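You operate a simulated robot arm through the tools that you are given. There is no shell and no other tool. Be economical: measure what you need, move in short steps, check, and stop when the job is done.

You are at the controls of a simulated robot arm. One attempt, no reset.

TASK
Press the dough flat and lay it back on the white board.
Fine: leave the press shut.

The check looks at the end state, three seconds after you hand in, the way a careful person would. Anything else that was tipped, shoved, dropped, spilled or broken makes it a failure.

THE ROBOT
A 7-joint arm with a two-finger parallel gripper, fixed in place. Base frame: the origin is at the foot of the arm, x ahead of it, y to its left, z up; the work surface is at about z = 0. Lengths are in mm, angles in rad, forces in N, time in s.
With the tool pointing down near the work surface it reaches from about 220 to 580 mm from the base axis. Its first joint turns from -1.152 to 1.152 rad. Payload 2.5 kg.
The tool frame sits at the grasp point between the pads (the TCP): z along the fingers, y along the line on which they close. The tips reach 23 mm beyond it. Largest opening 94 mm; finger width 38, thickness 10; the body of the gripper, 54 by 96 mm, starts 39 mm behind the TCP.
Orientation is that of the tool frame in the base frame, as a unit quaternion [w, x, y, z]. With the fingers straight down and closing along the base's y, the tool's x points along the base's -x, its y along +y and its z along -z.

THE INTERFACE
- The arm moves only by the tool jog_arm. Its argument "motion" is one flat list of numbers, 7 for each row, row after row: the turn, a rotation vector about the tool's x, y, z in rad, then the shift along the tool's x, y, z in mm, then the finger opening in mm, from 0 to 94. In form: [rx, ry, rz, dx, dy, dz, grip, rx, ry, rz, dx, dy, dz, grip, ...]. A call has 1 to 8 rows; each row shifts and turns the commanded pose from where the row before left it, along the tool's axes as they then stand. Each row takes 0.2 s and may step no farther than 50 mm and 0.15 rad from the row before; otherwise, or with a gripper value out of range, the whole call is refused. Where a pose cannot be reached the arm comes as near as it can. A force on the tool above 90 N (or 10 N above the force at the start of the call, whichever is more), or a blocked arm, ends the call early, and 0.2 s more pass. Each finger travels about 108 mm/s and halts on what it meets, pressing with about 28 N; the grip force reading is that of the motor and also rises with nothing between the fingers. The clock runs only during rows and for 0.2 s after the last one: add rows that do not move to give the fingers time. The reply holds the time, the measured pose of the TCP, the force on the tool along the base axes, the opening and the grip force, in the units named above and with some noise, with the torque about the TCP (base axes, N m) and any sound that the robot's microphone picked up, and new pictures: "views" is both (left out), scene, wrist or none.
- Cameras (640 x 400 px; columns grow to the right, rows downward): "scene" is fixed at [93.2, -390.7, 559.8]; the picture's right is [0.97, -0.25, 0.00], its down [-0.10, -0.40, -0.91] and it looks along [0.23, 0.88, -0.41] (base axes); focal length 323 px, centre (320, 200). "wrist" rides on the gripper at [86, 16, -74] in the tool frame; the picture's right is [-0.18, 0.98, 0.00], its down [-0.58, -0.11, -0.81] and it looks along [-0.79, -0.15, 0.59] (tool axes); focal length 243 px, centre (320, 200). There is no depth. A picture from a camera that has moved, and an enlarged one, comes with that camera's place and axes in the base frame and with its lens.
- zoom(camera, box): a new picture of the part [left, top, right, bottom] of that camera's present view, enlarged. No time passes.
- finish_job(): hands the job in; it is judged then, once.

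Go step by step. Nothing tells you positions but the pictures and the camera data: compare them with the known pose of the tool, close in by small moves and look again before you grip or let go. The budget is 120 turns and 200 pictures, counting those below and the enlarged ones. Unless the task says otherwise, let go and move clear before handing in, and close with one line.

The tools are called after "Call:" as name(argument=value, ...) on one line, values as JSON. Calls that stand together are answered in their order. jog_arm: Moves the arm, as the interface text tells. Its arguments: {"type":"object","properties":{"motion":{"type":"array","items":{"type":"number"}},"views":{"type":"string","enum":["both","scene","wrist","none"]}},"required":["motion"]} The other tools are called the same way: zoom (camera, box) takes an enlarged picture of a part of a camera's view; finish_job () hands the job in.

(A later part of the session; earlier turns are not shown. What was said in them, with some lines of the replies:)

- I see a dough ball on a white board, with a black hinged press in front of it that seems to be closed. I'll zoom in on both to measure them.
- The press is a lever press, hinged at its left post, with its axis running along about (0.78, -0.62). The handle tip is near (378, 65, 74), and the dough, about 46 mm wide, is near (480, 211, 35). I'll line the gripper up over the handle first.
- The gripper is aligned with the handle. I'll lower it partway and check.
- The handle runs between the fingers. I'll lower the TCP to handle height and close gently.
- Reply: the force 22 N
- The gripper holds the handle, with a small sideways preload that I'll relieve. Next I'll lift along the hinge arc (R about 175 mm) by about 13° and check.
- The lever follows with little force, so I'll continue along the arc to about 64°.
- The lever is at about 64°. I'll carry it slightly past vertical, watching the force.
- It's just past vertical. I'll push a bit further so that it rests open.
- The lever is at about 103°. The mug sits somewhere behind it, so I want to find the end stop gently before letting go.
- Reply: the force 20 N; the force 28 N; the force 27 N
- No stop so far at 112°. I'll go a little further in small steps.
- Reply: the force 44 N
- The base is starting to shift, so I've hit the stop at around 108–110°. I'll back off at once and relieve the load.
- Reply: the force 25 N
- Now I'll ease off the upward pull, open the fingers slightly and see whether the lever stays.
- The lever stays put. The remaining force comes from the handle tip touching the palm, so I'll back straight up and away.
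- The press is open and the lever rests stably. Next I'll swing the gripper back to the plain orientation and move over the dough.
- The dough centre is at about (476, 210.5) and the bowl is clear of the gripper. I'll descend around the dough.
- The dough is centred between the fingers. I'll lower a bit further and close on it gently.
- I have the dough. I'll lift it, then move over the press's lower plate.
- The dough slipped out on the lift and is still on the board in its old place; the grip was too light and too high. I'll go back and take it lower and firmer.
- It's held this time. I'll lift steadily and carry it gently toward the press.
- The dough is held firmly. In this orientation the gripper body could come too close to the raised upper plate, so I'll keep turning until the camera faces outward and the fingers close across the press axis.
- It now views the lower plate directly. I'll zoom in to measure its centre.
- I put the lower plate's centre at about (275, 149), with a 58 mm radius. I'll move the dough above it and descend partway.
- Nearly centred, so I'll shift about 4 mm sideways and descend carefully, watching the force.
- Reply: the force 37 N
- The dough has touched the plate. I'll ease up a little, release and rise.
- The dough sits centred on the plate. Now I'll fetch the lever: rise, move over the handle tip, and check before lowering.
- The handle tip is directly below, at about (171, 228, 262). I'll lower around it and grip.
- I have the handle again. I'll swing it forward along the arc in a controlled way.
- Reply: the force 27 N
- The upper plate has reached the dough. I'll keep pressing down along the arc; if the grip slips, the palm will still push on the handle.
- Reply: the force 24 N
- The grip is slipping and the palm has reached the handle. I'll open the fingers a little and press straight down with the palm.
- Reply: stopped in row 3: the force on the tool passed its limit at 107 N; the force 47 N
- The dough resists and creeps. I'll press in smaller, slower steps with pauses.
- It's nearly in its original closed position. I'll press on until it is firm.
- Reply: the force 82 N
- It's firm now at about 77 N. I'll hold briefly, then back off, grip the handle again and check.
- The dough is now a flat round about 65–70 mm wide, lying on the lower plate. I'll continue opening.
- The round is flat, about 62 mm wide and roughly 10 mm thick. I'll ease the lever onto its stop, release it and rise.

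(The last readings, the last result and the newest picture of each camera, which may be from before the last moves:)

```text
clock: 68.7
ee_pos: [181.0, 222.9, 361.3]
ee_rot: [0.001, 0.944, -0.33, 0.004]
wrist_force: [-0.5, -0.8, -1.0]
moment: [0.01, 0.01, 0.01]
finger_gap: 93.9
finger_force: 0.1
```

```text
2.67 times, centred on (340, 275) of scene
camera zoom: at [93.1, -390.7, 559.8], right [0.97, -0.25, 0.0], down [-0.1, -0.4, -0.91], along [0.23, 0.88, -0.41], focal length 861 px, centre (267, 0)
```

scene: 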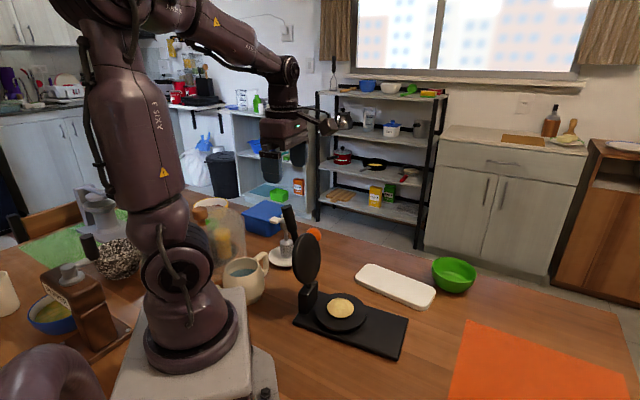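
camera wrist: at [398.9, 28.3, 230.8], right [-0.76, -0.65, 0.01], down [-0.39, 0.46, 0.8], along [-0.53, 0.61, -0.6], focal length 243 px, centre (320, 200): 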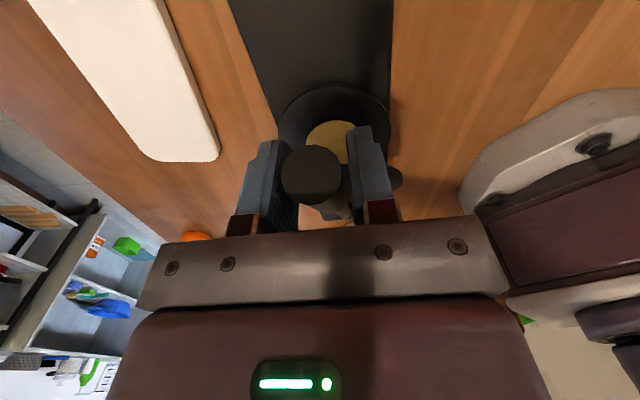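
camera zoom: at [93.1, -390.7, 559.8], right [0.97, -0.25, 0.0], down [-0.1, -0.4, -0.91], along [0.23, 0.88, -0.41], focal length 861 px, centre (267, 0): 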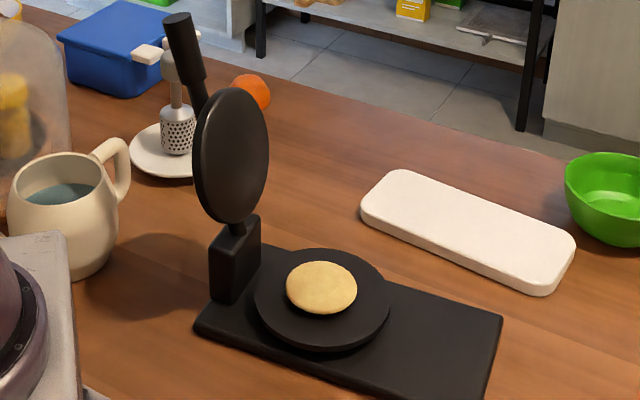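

The lever stays open. I'll return over the flattened round and look at it from the wrist camera.

Call:
jog_arm(motion=[0, 0, 0, 40, -1.3, 0, 94, 0, 0, 0, 40, -1.3, 0, 94, 0, 0, 0, 40.6, -1.4, 0, 94, 0, 0, 0, 0, 0, 45, 94, 0, 0, 0, 0, 0, 45, 94, 0, 0, 0, 0, 0, 45, 94, 0, 0, 0, 0, 0, 45, 94, 0, 0, 0, 0, 0, 0, 94], views="wrist")

Call:
zoom(camera="wrist", box=[220, 0, 440, 140])

```text
clock: 70.5
ee_pos: [279.7, 149.3, 184.1]
ee_rot: [0.001, 0.944, -0.33, 0.003]
wrist_force: [0.1, 0.6, -0.8]
moment: [0.03, -0.02, 0.01]
finger_gap: 93.8
finger_force: 0.0
camera wrist: at [336.8, 84.3, 260.2], right [-0.76, -0.65, 0.0], down [-0.39, 0.45, 0.8], along [-0.52, 0.61, -0.6], focal length 243 px, centre (320, 200)
```

wrist: 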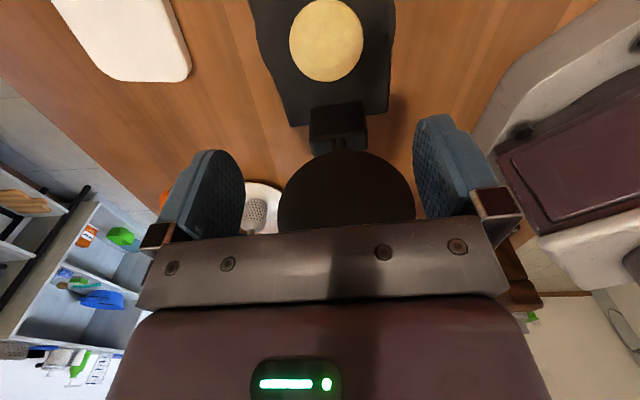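

```text
2.86 times, centred on (330, 70) of wrist
camera zoom: at [336.8, 84.3, 260.2], right [-0.76, -0.65, 0.0], down [-0.39, 0.45, 0.8], along [-0.52, 0.61, -0.6], focal length 693 px, centre (291, 571)
```

zoom: 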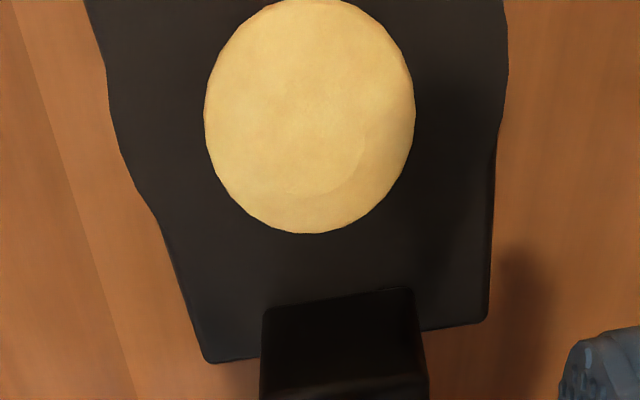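

The round is centred near (280, 143.5), about 61 mm across. I'll line up, straddle it and descend close to the plate.

Call:
jog_arm(motion=[0, 0, 0, 3.8, 4.3, 40, 94, 0, 0, 0, 0, 0, 40, 94, 0, 0, 0, 0, 0, 30, 94, 0, 0, 0, 0, 0, 15, 90, 0, 0, 0, 0, 0, 0, 90])

Call:
zoom(camera="scene", box=[290, 260, 390, 340])

```text
clock: 71.7
ee_pos: [279.7, 143.4, 58.2]
ee_rot: [0.001, 0.944, -0.331, 0.004]
wrist_force: [0.3, -0.5, 0.0]
moment: [0.0, -0.02, 0.01]
finger_gap: 89.9
finger_force: 0.0
camera wrist: at [337.3, 77.8, 132.7], right [-0.76, -0.65, 0.0], down [-0.39, 0.45, 0.8], along [-0.52, 0.61, -0.6], focal length 243 px, centre (320, 200)
```

scene: 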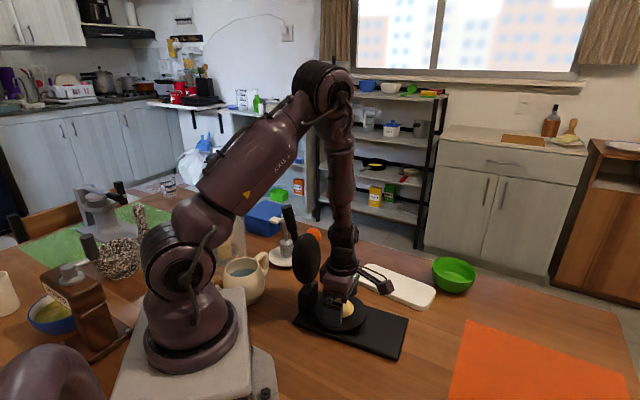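
wrist: 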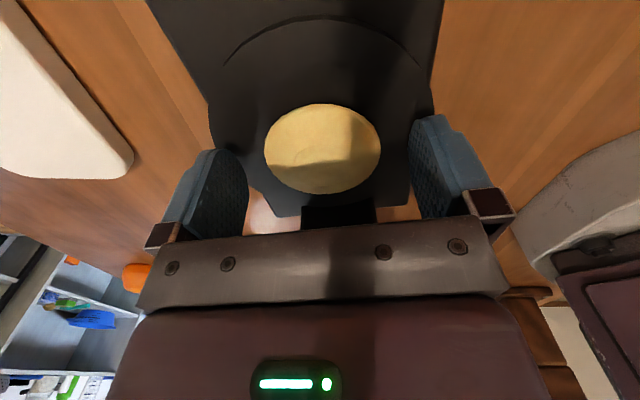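

```text
5.00 times, centred on (340, 300) of scene
camera zoom: at [93.2, -390.7, 559.8], right [0.97, -0.25, 0.0], down [-0.1, -0.4, -0.91], along [0.23, 0.88, -0.41], focal length 1615 px, centre (220, -300)
```

zoom: 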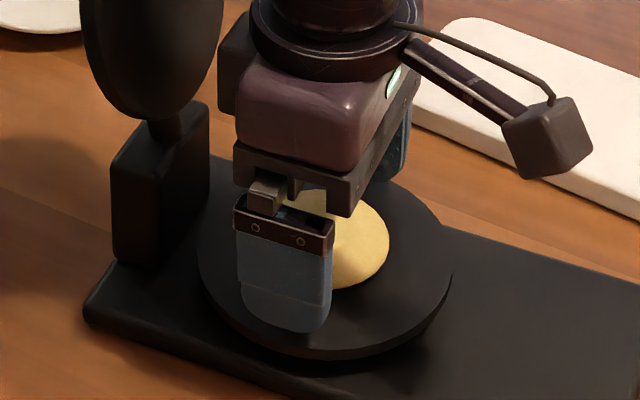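

Call:
jog_arm(motion=[0, 0, 0, 3, 0, 2, 90, 0, 0, 0, 0, 0, 1.5, 90, 0, 0, 0, 0, 0, 0, 90], views="none")

```text
clock: 72.5
ee_pos: [281.7, 141.2, 54.9]
ee_rot: [0.001, 0.944, -0.331, 0.004]
wrist_force: [0.8, 1.1, 0.8]
moment: [0.04, -0.02, 0.02]
finger_gap: 89.7
finger_force: 0.0
```

Call:
jog_arm(motion=[0, 0, 0, 0, 0, 1.5, 90, 0, 0, 0, 0, 0, 1.5, 90, 0, 0, 0, 0, 0, 0, 90], views="none")

```text
clock: 73.3
ee_pos: [281.8, 141.1, 53.1]
ee_rot: [0.002, 0.944, -0.33, 0.004]
wrist_force: [-6.7, -5.2, 39.7]
moment: [0.17, 0.89, 0.39]
finger_gap: 89.6
finger_force: 0.1
```

The fingertips touch the plate at a TCP height of about 53.5, so I'll rise 2 mm, then close on the edges of the round.

Call:
jog_arm(motion=[0, 0, 0, 0, 0, -2.5, 90, 0, 0, 0, 0, 0, 0, 75, 0, 0, 0, 0, 0, 0, 66, 0, 0, 0, 0, 0, 0, 60, 0, 0, 0, 0, 0, 0, 55, 0, 0, 0, 0, 0, 0, 55])

Call:
zoom(camera="scene", box=[290, 260, 390, 340])

```text
clock: 74.7
ee_pos: [282.3, 141.7, 55.5]
ee_rot: [0.001, 0.944, -0.331, 0.003]
wrist_force: [-0.1, -1.0, -0.6]
moment: [-0.01, 0.03, 0.03]
finger_gap: 59.1
finger_force: 27.8
camera wrist: at [339.3, 76.5, 130.3], right [-0.76, -0.65, 0.0], down [-0.39, 0.45, 0.8], along [-0.52, 0.61, -0.6], focal length 243 px, centre (320, 200)
```

scene: 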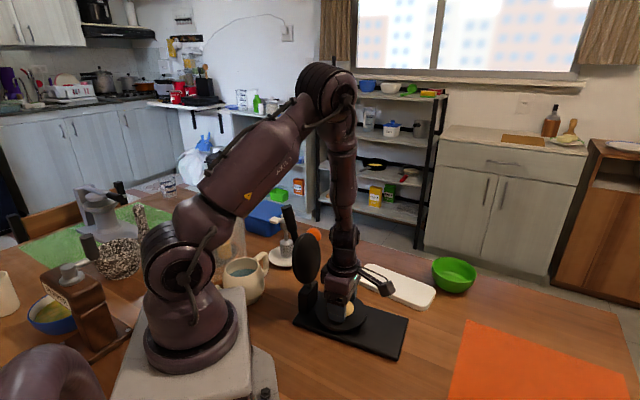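
wrist: 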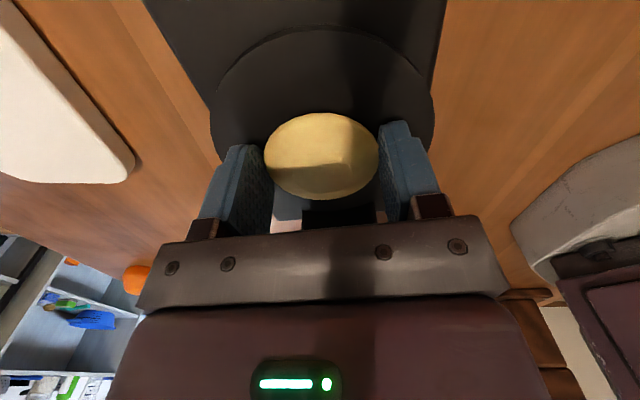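

```text
5.00 times, centred on (340, 300) of scene
camera zoom: at [93.2, -390.7, 559.8], right [0.97, -0.25, 0.0], down [-0.1, -0.4, -0.91], along [0.23, 0.88, -0.41], focal length 1615 px, centre (220, -300)
```

zoom: 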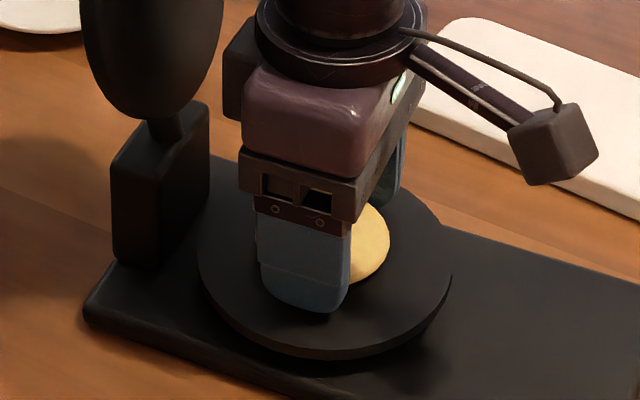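

The grip has stalled at 59 mm with full force. I'll lift slowly and check.

Call:
jog_arm(motion=[0, 0, 0, 0, 0, 0, 40, 0, 0, 0, 0, 0, -2, 40, 0, 0, 0, 0, 0, -4, 40, 0, 0, 0, 0, 0, -6, 40, 0, 0, 0, 0, 0, -8, 40, 0, 0, 0, 0, 0, -10, 40, 0, 0, 0, 0, 0, -10, 40])

Call:
zoom(camera="scene", box=[290, 240, 390, 320])

```text
clock: 76.3
ee_pos: [281.5, 141.0, 94.3]
ee_rot: [0.001, 0.944, -0.329, 0.003]
wrist_force: [0.1, -0.5, -0.1]
moment: [0.02, 0.0, 0.02]
finger_gap: 58.6
finger_force: 28.2
camera wrist: at [338.8, 76.0, 169.9], right [-0.76, -0.65, 0.0], down [-0.39, 0.45, 0.8], along [-0.52, 0.61, -0.6], focal length 243 px, centre (320, 200)
```

scene: 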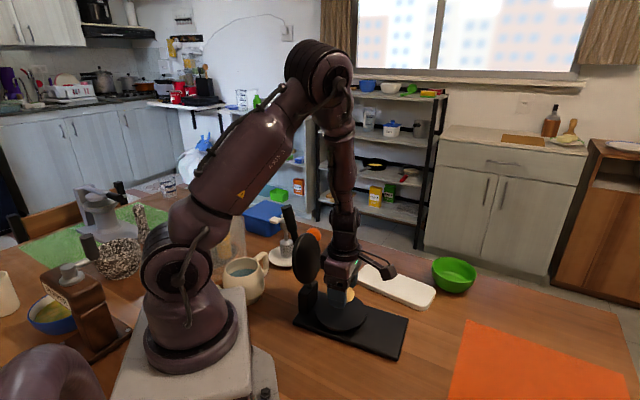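
wrist: 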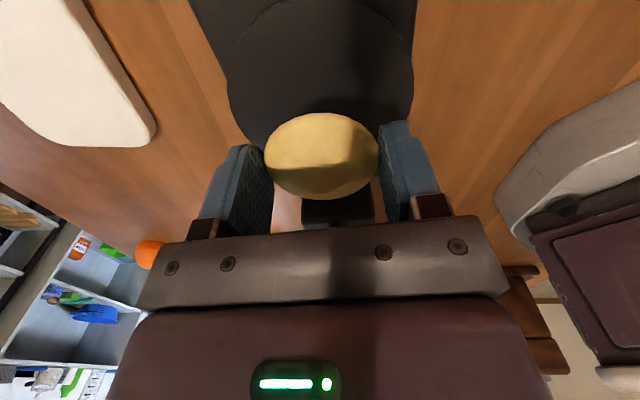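

```text
5.00 times, centred on (340, 280) of scene
camera zoom: at [93.2, -390.7, 559.8], right [0.97, -0.25, 0.0], down [-0.1, -0.4, -0.91], along [0.23, 0.88, -0.41], focal length 1615 px, centre (220, -200)
```

zoom: 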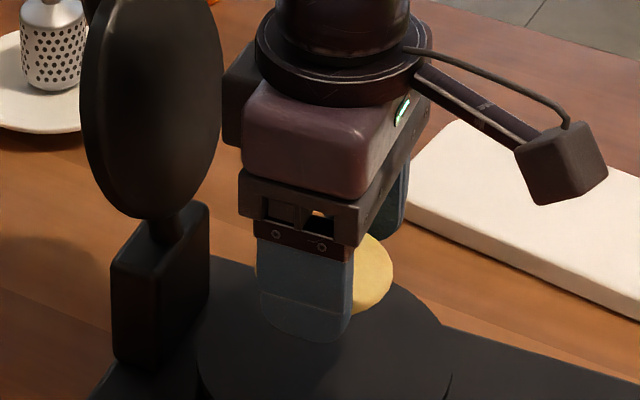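

It's held securely. I'll lift higher and carry it over the centre of the white board, at about (444, 214).

Call:
jog_arm(motion=[0, 0, 0, 0, 0, -12, 40, 0, 0, 0, 0, 0, -15, 40, 0, 0, 0, 0, 0, -15, 40, 0, 0, 0, 0, 0, -15, 40, 0, 0, 0, 3, -6, -10, 40, 0, 0, 0, 6, -12, -5, 40, 0, 0, 0, 9, -17, 0, 40, 0, 0, 0, 10.2, -19.7, 0, 40], views="none")

Call:
jog_arm(motion=[0, 0, 0, 10.2, -19.7, 0, 40, 0, 0, 0, 10.2, -19.7, 0, 40, 0, 0, 0, 10.2, -19.7, 0, 40, 0, 0, 0, 10.2, -19.7, 0, 40, 0, 0, 0, 8, -16, 0, 40, 0, 0, 0, 4.7, -8.5, 0, 40, 0, 0, 0, 0, 0, 0, 40])

Call:
zoom(camera="scene", box=[320, 200, 480, 320])

```text
clock: 78.1
ee_pos: [336.6, 166.7, 167.0]
ee_rot: [0.001, 0.944, -0.33, 0.004]
wrist_force: [-0.7, 0.1, -0.8]
moment: [-0.01, 0.04, 0.02]
finger_gap: 58.6
finger_force: 28.3
```

```text
clock: 79.7
ee_pos: [444.7, 214.8, 166.7]
ee_rot: [0.002, 0.944, -0.331, 0.002]
wrist_force: [-0.6, 0.8, 0.6]
moment: [0.0, -0.01, -0.01]
finger_gap: 58.8
finger_force: 27.9
camera wrist: at [501.4, 148.9, 242.7], right [-0.76, -0.65, 0.0], down [-0.39, 0.45, 0.8], along [-0.52, 0.61, -0.6], focal length 243 px, centre (320, 200)
```

scene: 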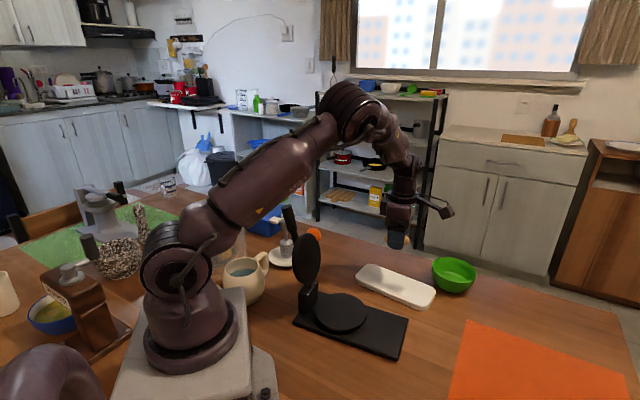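
wrist: 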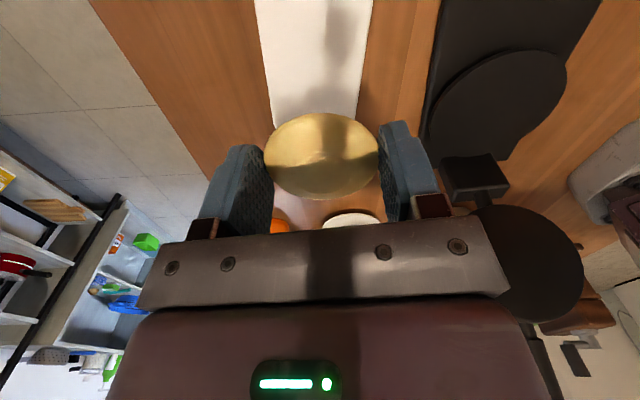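

```text
3.33 times, centred on (400, 260) of scene
camera zoom: at [93.2, -390.7, 559.8], right [0.97, -0.25, 0.0], down [-0.1, -0.4, -0.91], along [0.23, 0.88, -0.41], focal length 1077 px, centre (53, 0)
```

zoom: 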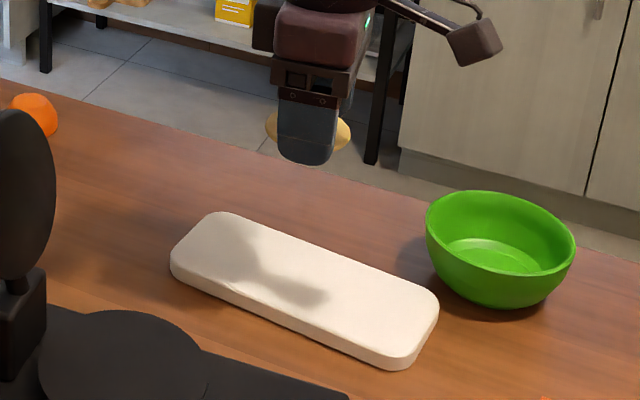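

The board's centre line is a few mm over, so I'll shift about 5 mm and descend to just above the board.

Call:
jog_arm(motion=[0, 0, 0, 0.7, -4.5, 20, 40, 0, 0, 0, 0, 0, 25, 40, 0, 0, 0, 0, 0, 25, 40, 0, 0, 0, 0, 0, 20, 40, 0, 0, 0, 0, 0, 15, 40, 0, 0, 0, 0, 0, 10, 40, 0, 0, 0, 0, 0, 5, 40, 0, 0, 0, 0, 0, 0, 40])

Call:
zoom(camera="scene", box=[340, 230, 460, 320])

```text
clock: 81.5
ee_pos: [447.6, 216.6, 47.2]
ee_rot: [0.001, 0.944, -0.331, 0.003]
wrist_force: [0.4, 0.3, -0.4]
moment: [0.0, 0.02, -0.01]
finger_gap: 58.9
finger_force: 28.1
camera wrist: at [504.5, 150.9, 122.6], right [-0.76, -0.65, 0.0], down [-0.39, 0.45, 0.8], along [-0.52, 0.61, -0.6], focal length 243 px, centre (320, 200)
```

scene: 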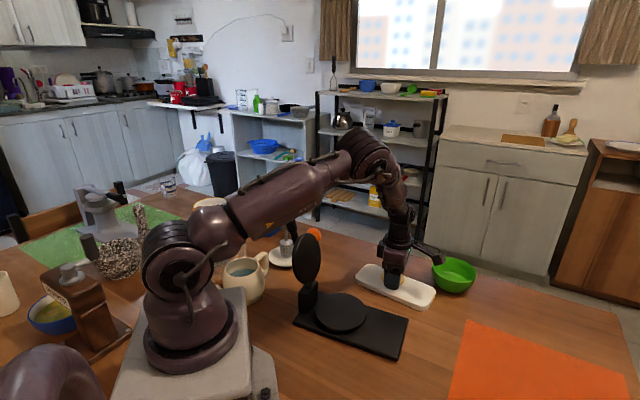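
wrist: 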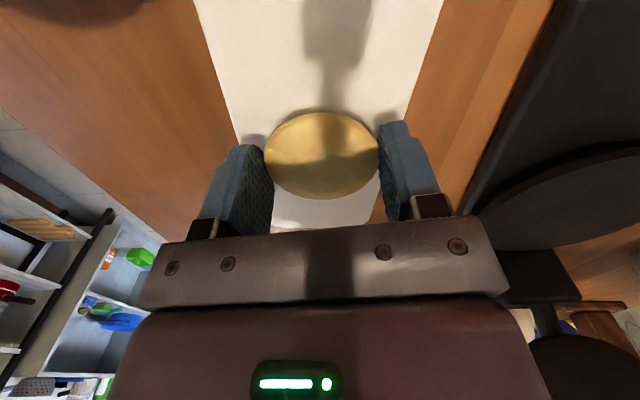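

```text
4.44 times, centred on (400, 275) of scene
camera zoom: at [93.2, -390.7, 559.8], right [0.97, -0.25, 0.0], down [-0.1, -0.4, -0.91], along [0.23, 0.88, -0.41], focal length 1436 px, centre (-36, -133)
```

zoom: 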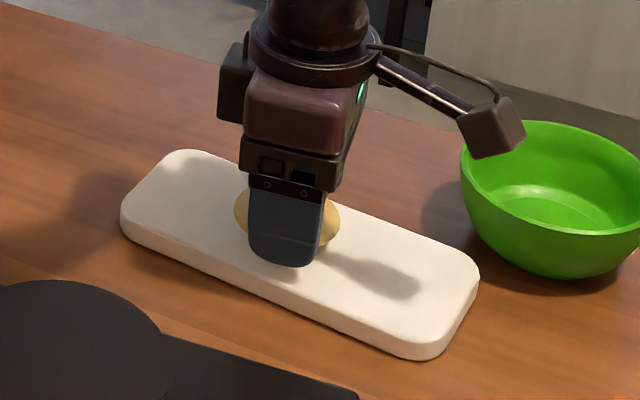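

Well centred over the board. I'll lower in small steps until it touches.

Call:
jog_arm(motion=[0, 0, 0, 0, 0, 2, 40, 0, 0, 0, 0, 0, 1.5, 40, 0, 0, 0, 0, 0, 1, 40, 0, 0, 0, 0, 0, 0, 40], views="none")

```text
clock: 82.5
ee_pos: [446.9, 216.5, 43.2]
ee_rot: [0.001, 0.944, -0.33, 0.003]
wrist_force: [-0.4, 0.1, -0.4]
moment: [0.0, 0.0, -0.01]
finger_gap: 58.5
finger_force: 27.6
```

Call:
jog_arm(motion=[0, 0, 0, 0, 0, 1, 40, 0, 0, 0, 0, 0, 1, 40, 0, 0, 0, 0, 0, 0, 40], views="none")

```text
clock: 83.3
ee_pos: [448.3, 217.8, 41.1]
ee_rot: [0.001, 0.944, -0.33, 0.003]
wrist_force: [-0.7, -1.8, 0.3]
moment: [-0.02, 0.03, -0.01]
finger_gap: 58.6
finger_force: 27.9
```

Call:
jog_arm(motion=[0, 0, 0, 0, 0, 1, 40, 0, 0, 0, 0, 0, 0.5, 40, 0, 0, 0, 0, 0, 0, 40], views="scene")

Call:
zoom(camera="scene", box=[370, 250, 430, 300])

```text
clock: 84.1
ee_pos: [447.2, 217.2, 41.0]
ee_rot: [0.001, 0.944, -0.331, 0.004]
wrist_force: [-3.8, -3.4, 23.9]
moment: [-0.06, 0.32, 0.01]
finger_gap: 58.8
finger_force: 27.7
```

scene: 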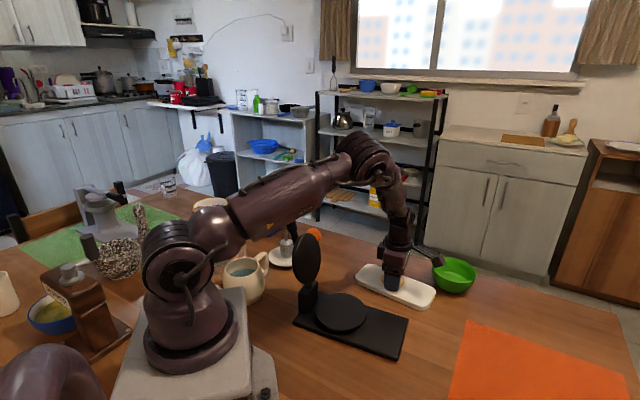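

```text
8.00 times, centred on (400, 275) of scene
camera zoom: at [93.0, -390.8, 559.7], right [0.97, -0.25, 0.0], down [-0.1, -0.4, -0.91], along [0.23, 0.88, -0.41], focal length 2584 px, centre (-320, -400)
```

zoom: 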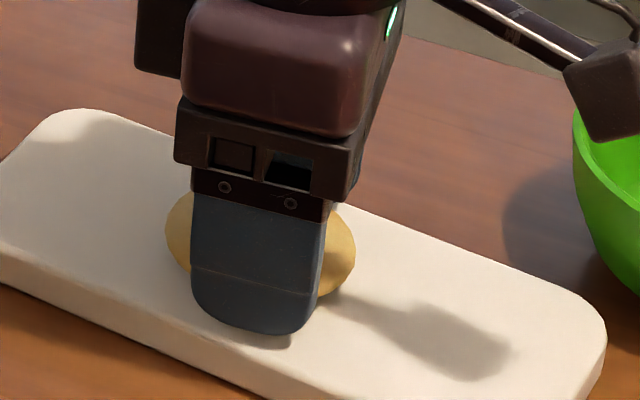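

It has touched the board. I'll ease off, open slowly and rise clear.

Call:
jog_arm(motion=[0, 0, 0, 0, 0, -1, 40, 0, 0, 0, 0, 0, 0, 66, 0, 0, 0, 0, 0, 0, 76, 0, 0, 0, 0, 0, 0, 76, 0, 0, 0, 0, 0, -20, 76, 0, 0, 0, 0, 0, -45, 76, 0, 0, 0, 0, 0, -45, 76, 0, 0, 0, 0, 0, -45, 76])

Call:
zoom(camera="scene", box=[280, 220, 480, 350])

```text
clock: 85.9
ee_pos: [447.6, 220.2, 196.6]
ee_rot: [0.001, 0.944, -0.329, 0.004]
wrist_force: [0.6, -1.0, -0.1]
moment: [-0.04, 0.01, -0.01]
finger_gap: 75.8
finger_force: 0.1
camera wrist: at [504.0, 153.7, 272.2], right [-0.76, -0.65, 0.0], down [-0.39, 0.45, 0.8], along [-0.53, 0.61, -0.6], focal length 243 px, centre (320, 200)
```

scene: 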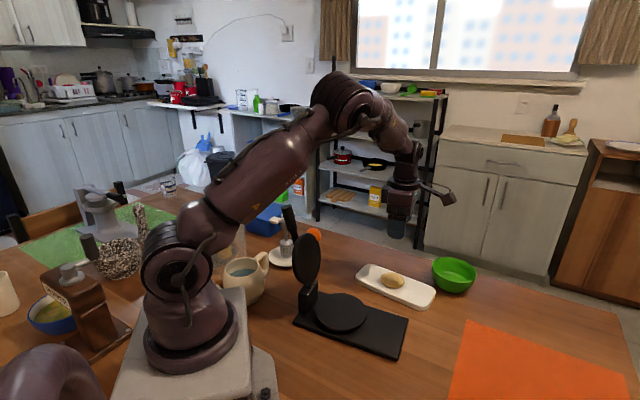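
wrist: 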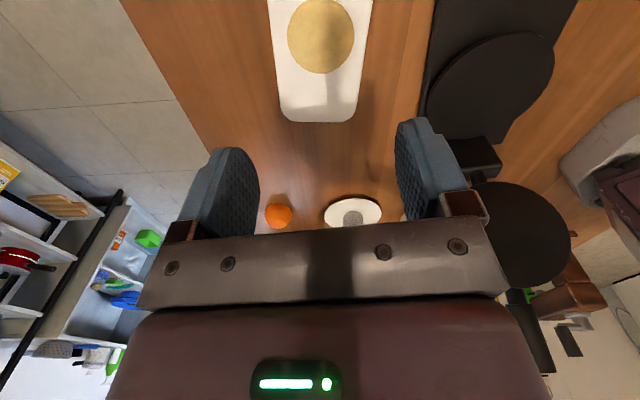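

```text
3.08 times, centred on (380, 285) of scene
camera zoom: at [93.2, -390.7, 559.8], right [0.97, -0.25, 0.0], down [-0.1, -0.4, -0.91], along [0.23, 0.88, -0.41], focal length 994 px, centre (135, -62)
```

zoom: 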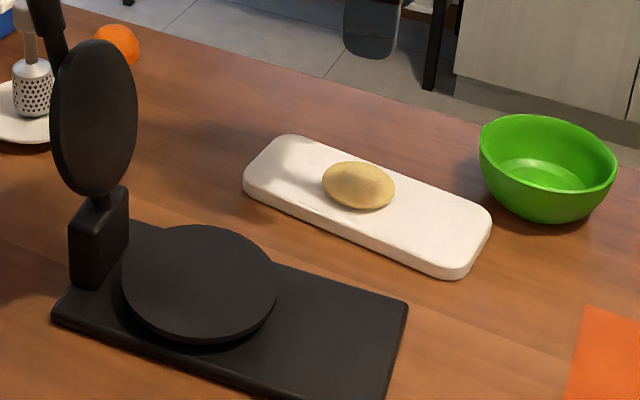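

The flat round lies in the middle of the board and everything else is upright. The press was shut at the start, so I'll shut it again: up and back over the handle.

Call:
jog_arm(motion=[0, 0, 0, 0, 0, -45, 94, 0, 0, 0, 0, 0, -45, 94, 0, 0, 0, 0, 0, -45, 94, 0, 0, 0, 0, 0, -36, 94, 0, 0, 0, -31.4, 23.7, 0, 94, 0, 0, 0, -31.4, 23.7, 0, 94, 0, 0, 0, -31.4, 23.7, 0, 94, 0, 0, 0, -31.4, 23.7, 0, 94], views="none")

Call:
jog_arm(motion=[0, 0, 0, -31.4, 23.7, 0, 94, 0, 0, 0, -31.4, 23.7, 0, 94, 0, 0, 0, -31.4, 23.7, 0, 94, 0, 0, 0, 0, 0, 0, 94])

```text
clock: 87.7
ee_pos: [289.8, 220.6, 364.5]
ee_rot: [0.002, 0.944, -0.33, 0.003]
wrist_force: [0.0, -0.4, 0.4]
moment: [-0.01, -0.04, -0.01]
finger_gap: 93.9
finger_force: 0.1
```

```text
clock: 88.7
ee_pos: [170.3, 225.4, 365.5]
ee_rot: [0.001, 0.944, -0.33, 0.002]
wrist_force: [-0.1, 0.0, -0.1]
moment: [-0.02, 0.02, 0.01]
finger_gap: 93.9
finger_force: 0.1
camera wrist: at [227.0, 160.0, 440.6], right [-0.76, -0.65, 0.0], down [-0.39, 0.45, 0.8], along [-0.52, 0.61, -0.6], focal length 243 px, centre (320, 200)
```

scene: 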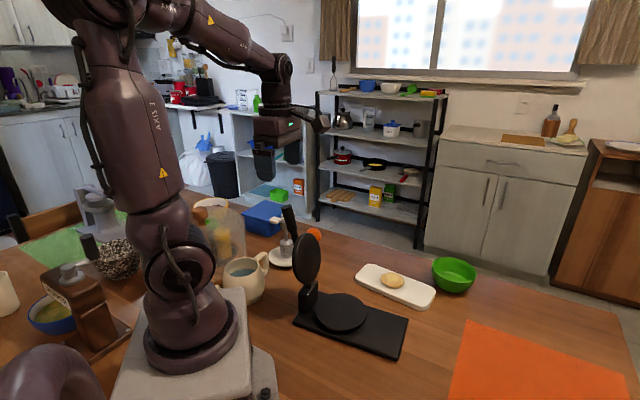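
wrist: 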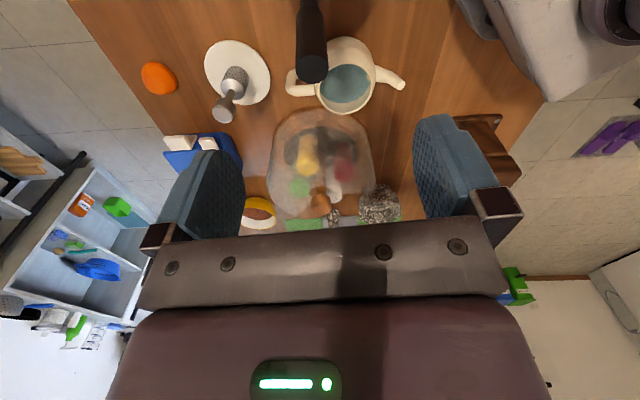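

Call:
jog_arm(motion=[0, 0, 0, 3, -6, 40, 94, 0, 0, 0, 3, 0, 40, 94, 0, 0, 0, 2, 0, 30, 94, 0, 0, 0, 0, 0, 15, 94, 0, 0, 0, 0, 0, 0, 70, 0, 0, 0, 0, 0, 0, 50, 0, 0, 0, 0, 0, 0, 10, 0, 0, 0, 0, 0, 0, 10])

```text
clock: 90.5
ee_pos: [179.6, 223.5, 238.9]
ee_rot: [0.003, 0.944, -0.331, 0.003]
wrist_force: [-7.7, -8.7, 4.7]
moment: [-0.43, 0.18, -0.02]
finger_gap: 28.9
finger_force: 28.2
camera wrist: at [237.4, 159.1, 314.7], right [-0.76, -0.65, 0.0], down [-0.39, 0.45, 0.8], along [-0.53, 0.61, -0.6], focal length 243 px, centre (320, 200)
```

scene: 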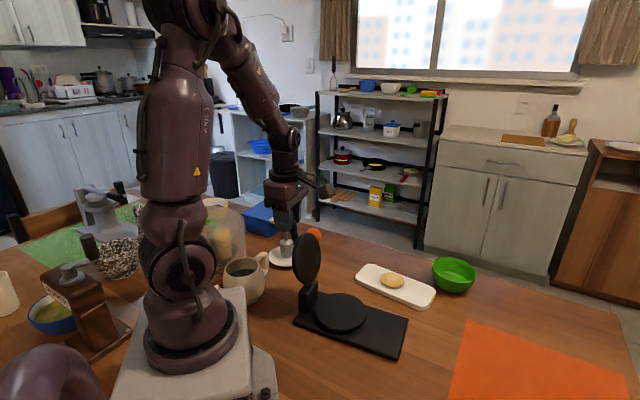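
wrist: 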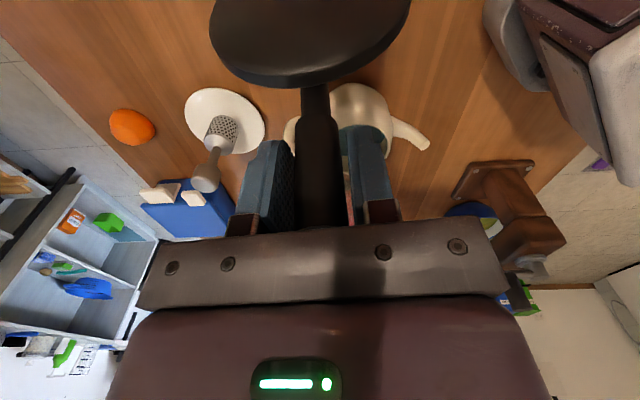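

I have the handle, so I'll repeat the closing arc that worked before.

Call:
jog_arm(motion=[0, 0, 0, 14.8, 0, -4.6, 10, 0, 0, 0, 15.1, 0, -3.2, 10, 0, 0, 0, 15.4, 0, -1.9, 10, 0, 0, 0, 15.5, 0, -0.6, 10, 0, 0, 0, 15.5, 0, 0.8, 10, 0, 0, 0, 15.4, 0, 2.1, 10, 0, 0, 0, 15.1, 0, 3.5, 10, 0, 0, 0, 14.8, 0, 4.9, 10], views="none")

Call:
jog_arm(motion=[0, 0, 0, 14.3, 0, 6, 10, 0, 0, 0, 13.7, 0, 7.2, 10, 0, 0, 0, 13, 0, 8.4, 10, 0, 0, 0, 12.3, 0, 9.4, 10, 0, 0, 0, 11.4, 0, 10.5, 10, 0, 0, 0, 10.5, 0, 11.4, 10, 0, 0, 0, 9.4, 0, 12.3, 10, 0, 0, 0, 8.4, 0, 13, 10], views="scene")

```text
clock: 92.3
ee_pos: [276.2, 148.5, 240.1]
ee_rot: [0.002, 0.944, -0.33, 0.003]
wrist_force: [-9.5, 0.4, 0.3]
moment: [0.75, 0.47, -0.15]
finger_gap: 28.9
finger_force: 27.8
```

```text
clock: 94.1
ee_pos: [349.3, 92.9, 162.0]
ee_rot: [0.001, 0.944, -0.329, 0.003]
wrist_force: [-5.5, 9.1, -0.3]
moment: [0.49, 0.76, 0.08]
finger_gap: 28.6
finger_force: 28.1
```

scene: 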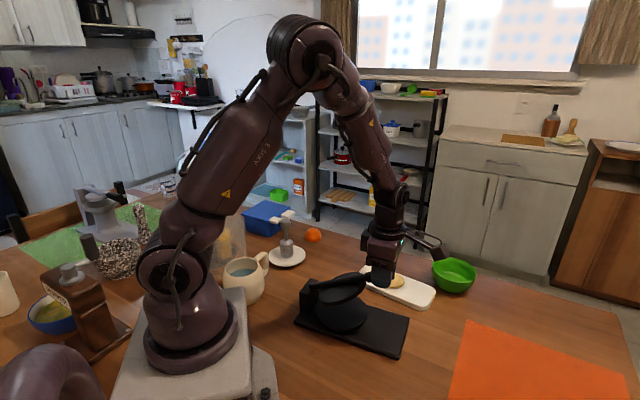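

Call:
jog_arm(motion=[0, 0, 0, 7.1, 0, 13.7, 10, 0, 0, 0, 5.9, 0, 14.3, 10, 0, 0, 0, 4.7, 0, 14.8, 10, 0, 0, 0, 3.4, 0, 15.1, 10, 0, 0, 0, 2, 0, 13, 10, 0, 0, 0, 0.6, 0, 7, 10, 0, 0, 0, 0.3, 0, 3, 10, 0, 0, 0, 0, 0, 0, 10], views="scene")

Call:
zoom(camera="scene", box=[280, 250, 440, 350])

```text
clock: 95.9
ee_pos: [369.1, 75.9, 79.3]
ee_rot: [0.002, 0.944, -0.33, 0.002]
wrist_force: [-9.5, 0.8, 1.1]
moment: [0.19, 0.48, -0.01]
finger_gap: 28.7
finger_force: 28.3
```

scene: 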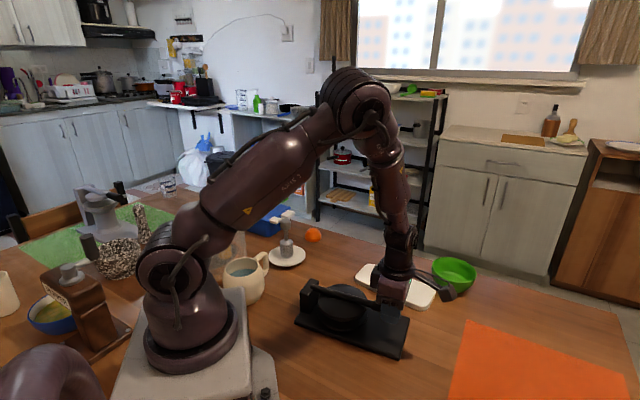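

```text
4.00 times, centred on (360, 300) of scene
camera zoom: at [93.2, -390.7, 559.8], right [0.97, -0.25, 0.0], down [-0.1, -0.4, -0.91], along [0.23, 0.88, -0.41], focal length 1292 px, centre (160, -200)
```

zoom: 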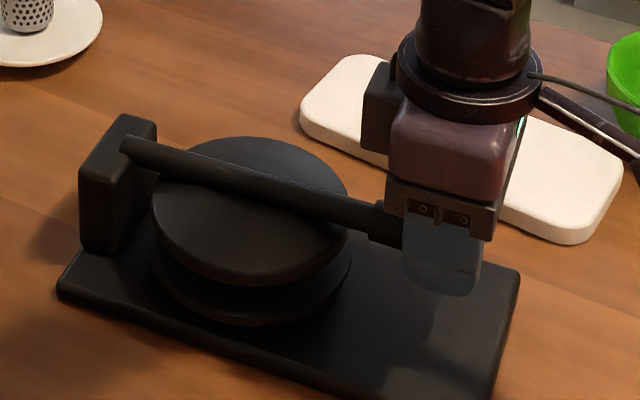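

It's almost shut, and the base sits practically where it began. I'll lower the last few mm, release and rise.

Call:
jog_arm(motion=[0, 0, 0, 0, 0, 3, 10, 0, 0, 0, 0, 0, 2, 10, 0, 0, 0, 0, 0, 0, 10, 0, 0, 0, 0, 0, 0, 45, 0, 0, 0, 0, 0, 0, 80, 0, 0, 0, 0, 0, -30, 94, 0, 0, 0, 0, 0, -45, 94, 0, 0, 0, 0, 0, -45, 94], views="none")

Call:
jog_arm(motion=[0, 0, 0, 0, 0, -45, 94, 0, 0, 0, 0, 0, -45, 94, 0, 0, 0, 0, 0, 0, 94, 0, 0, 0, 0, 0, 0, 94], views="scene")

Call:
zoom(camera="scene", box=[280, 230, 480, 355])

```text
clock: 97.7
ee_pos: [371.7, 79.7, 196.9]
ee_rot: [0.001, 0.944, -0.331, 0.003]
wrist_force: [-0.8, -0.5, 0.4]
moment: [0.02, 0.0, 0.0]
finger_gap: 94.2
finger_force: 0.0
```

```text
clock: 98.7
ee_pos: [370.6, 77.3, 286.7]
ee_rot: [0.0, 0.944, -0.33, 0.004]
wrist_force: [-0.9, 0.2, 0.4]
moment: [-0.01, 0.03, -0.03]
finger_gap: 93.9
finger_force: 0.2
```

scene: 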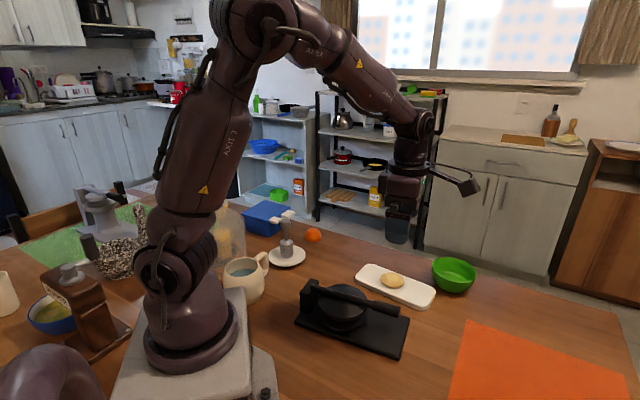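

```text
3.20 times, centred on (380, 292) of scene
camera zoom: at [93.1, -390.7, 559.8], right [0.97, -0.25, 0.0], down [-0.1, -0.4, -0.91], along [0.23, 0.88, -0.41], focal length 1034 px, centre (128, -96)
```

zoom: 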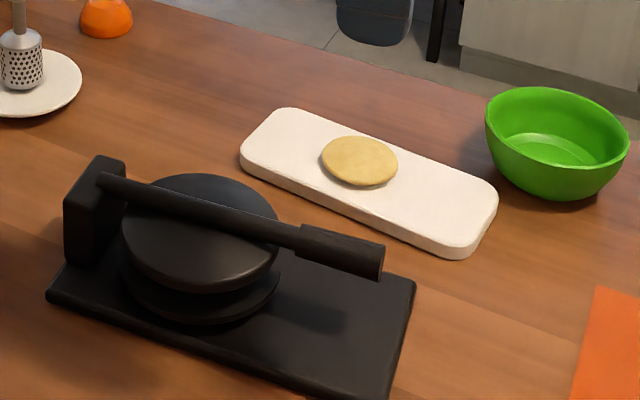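

The flattened dough lies on the white board, the press is shut about where it started, and nothing else is disturbed. The arm is clear, so I'll hand in.

Call:
finish_job()

```text
The job is handed in.
```

The dough is pressed into a flat round about 60 mm wide and lies back on the white board, with the press shut again. The press base slid a few millimetres when I pushed the lever past its stop, but it ended up about where it started.
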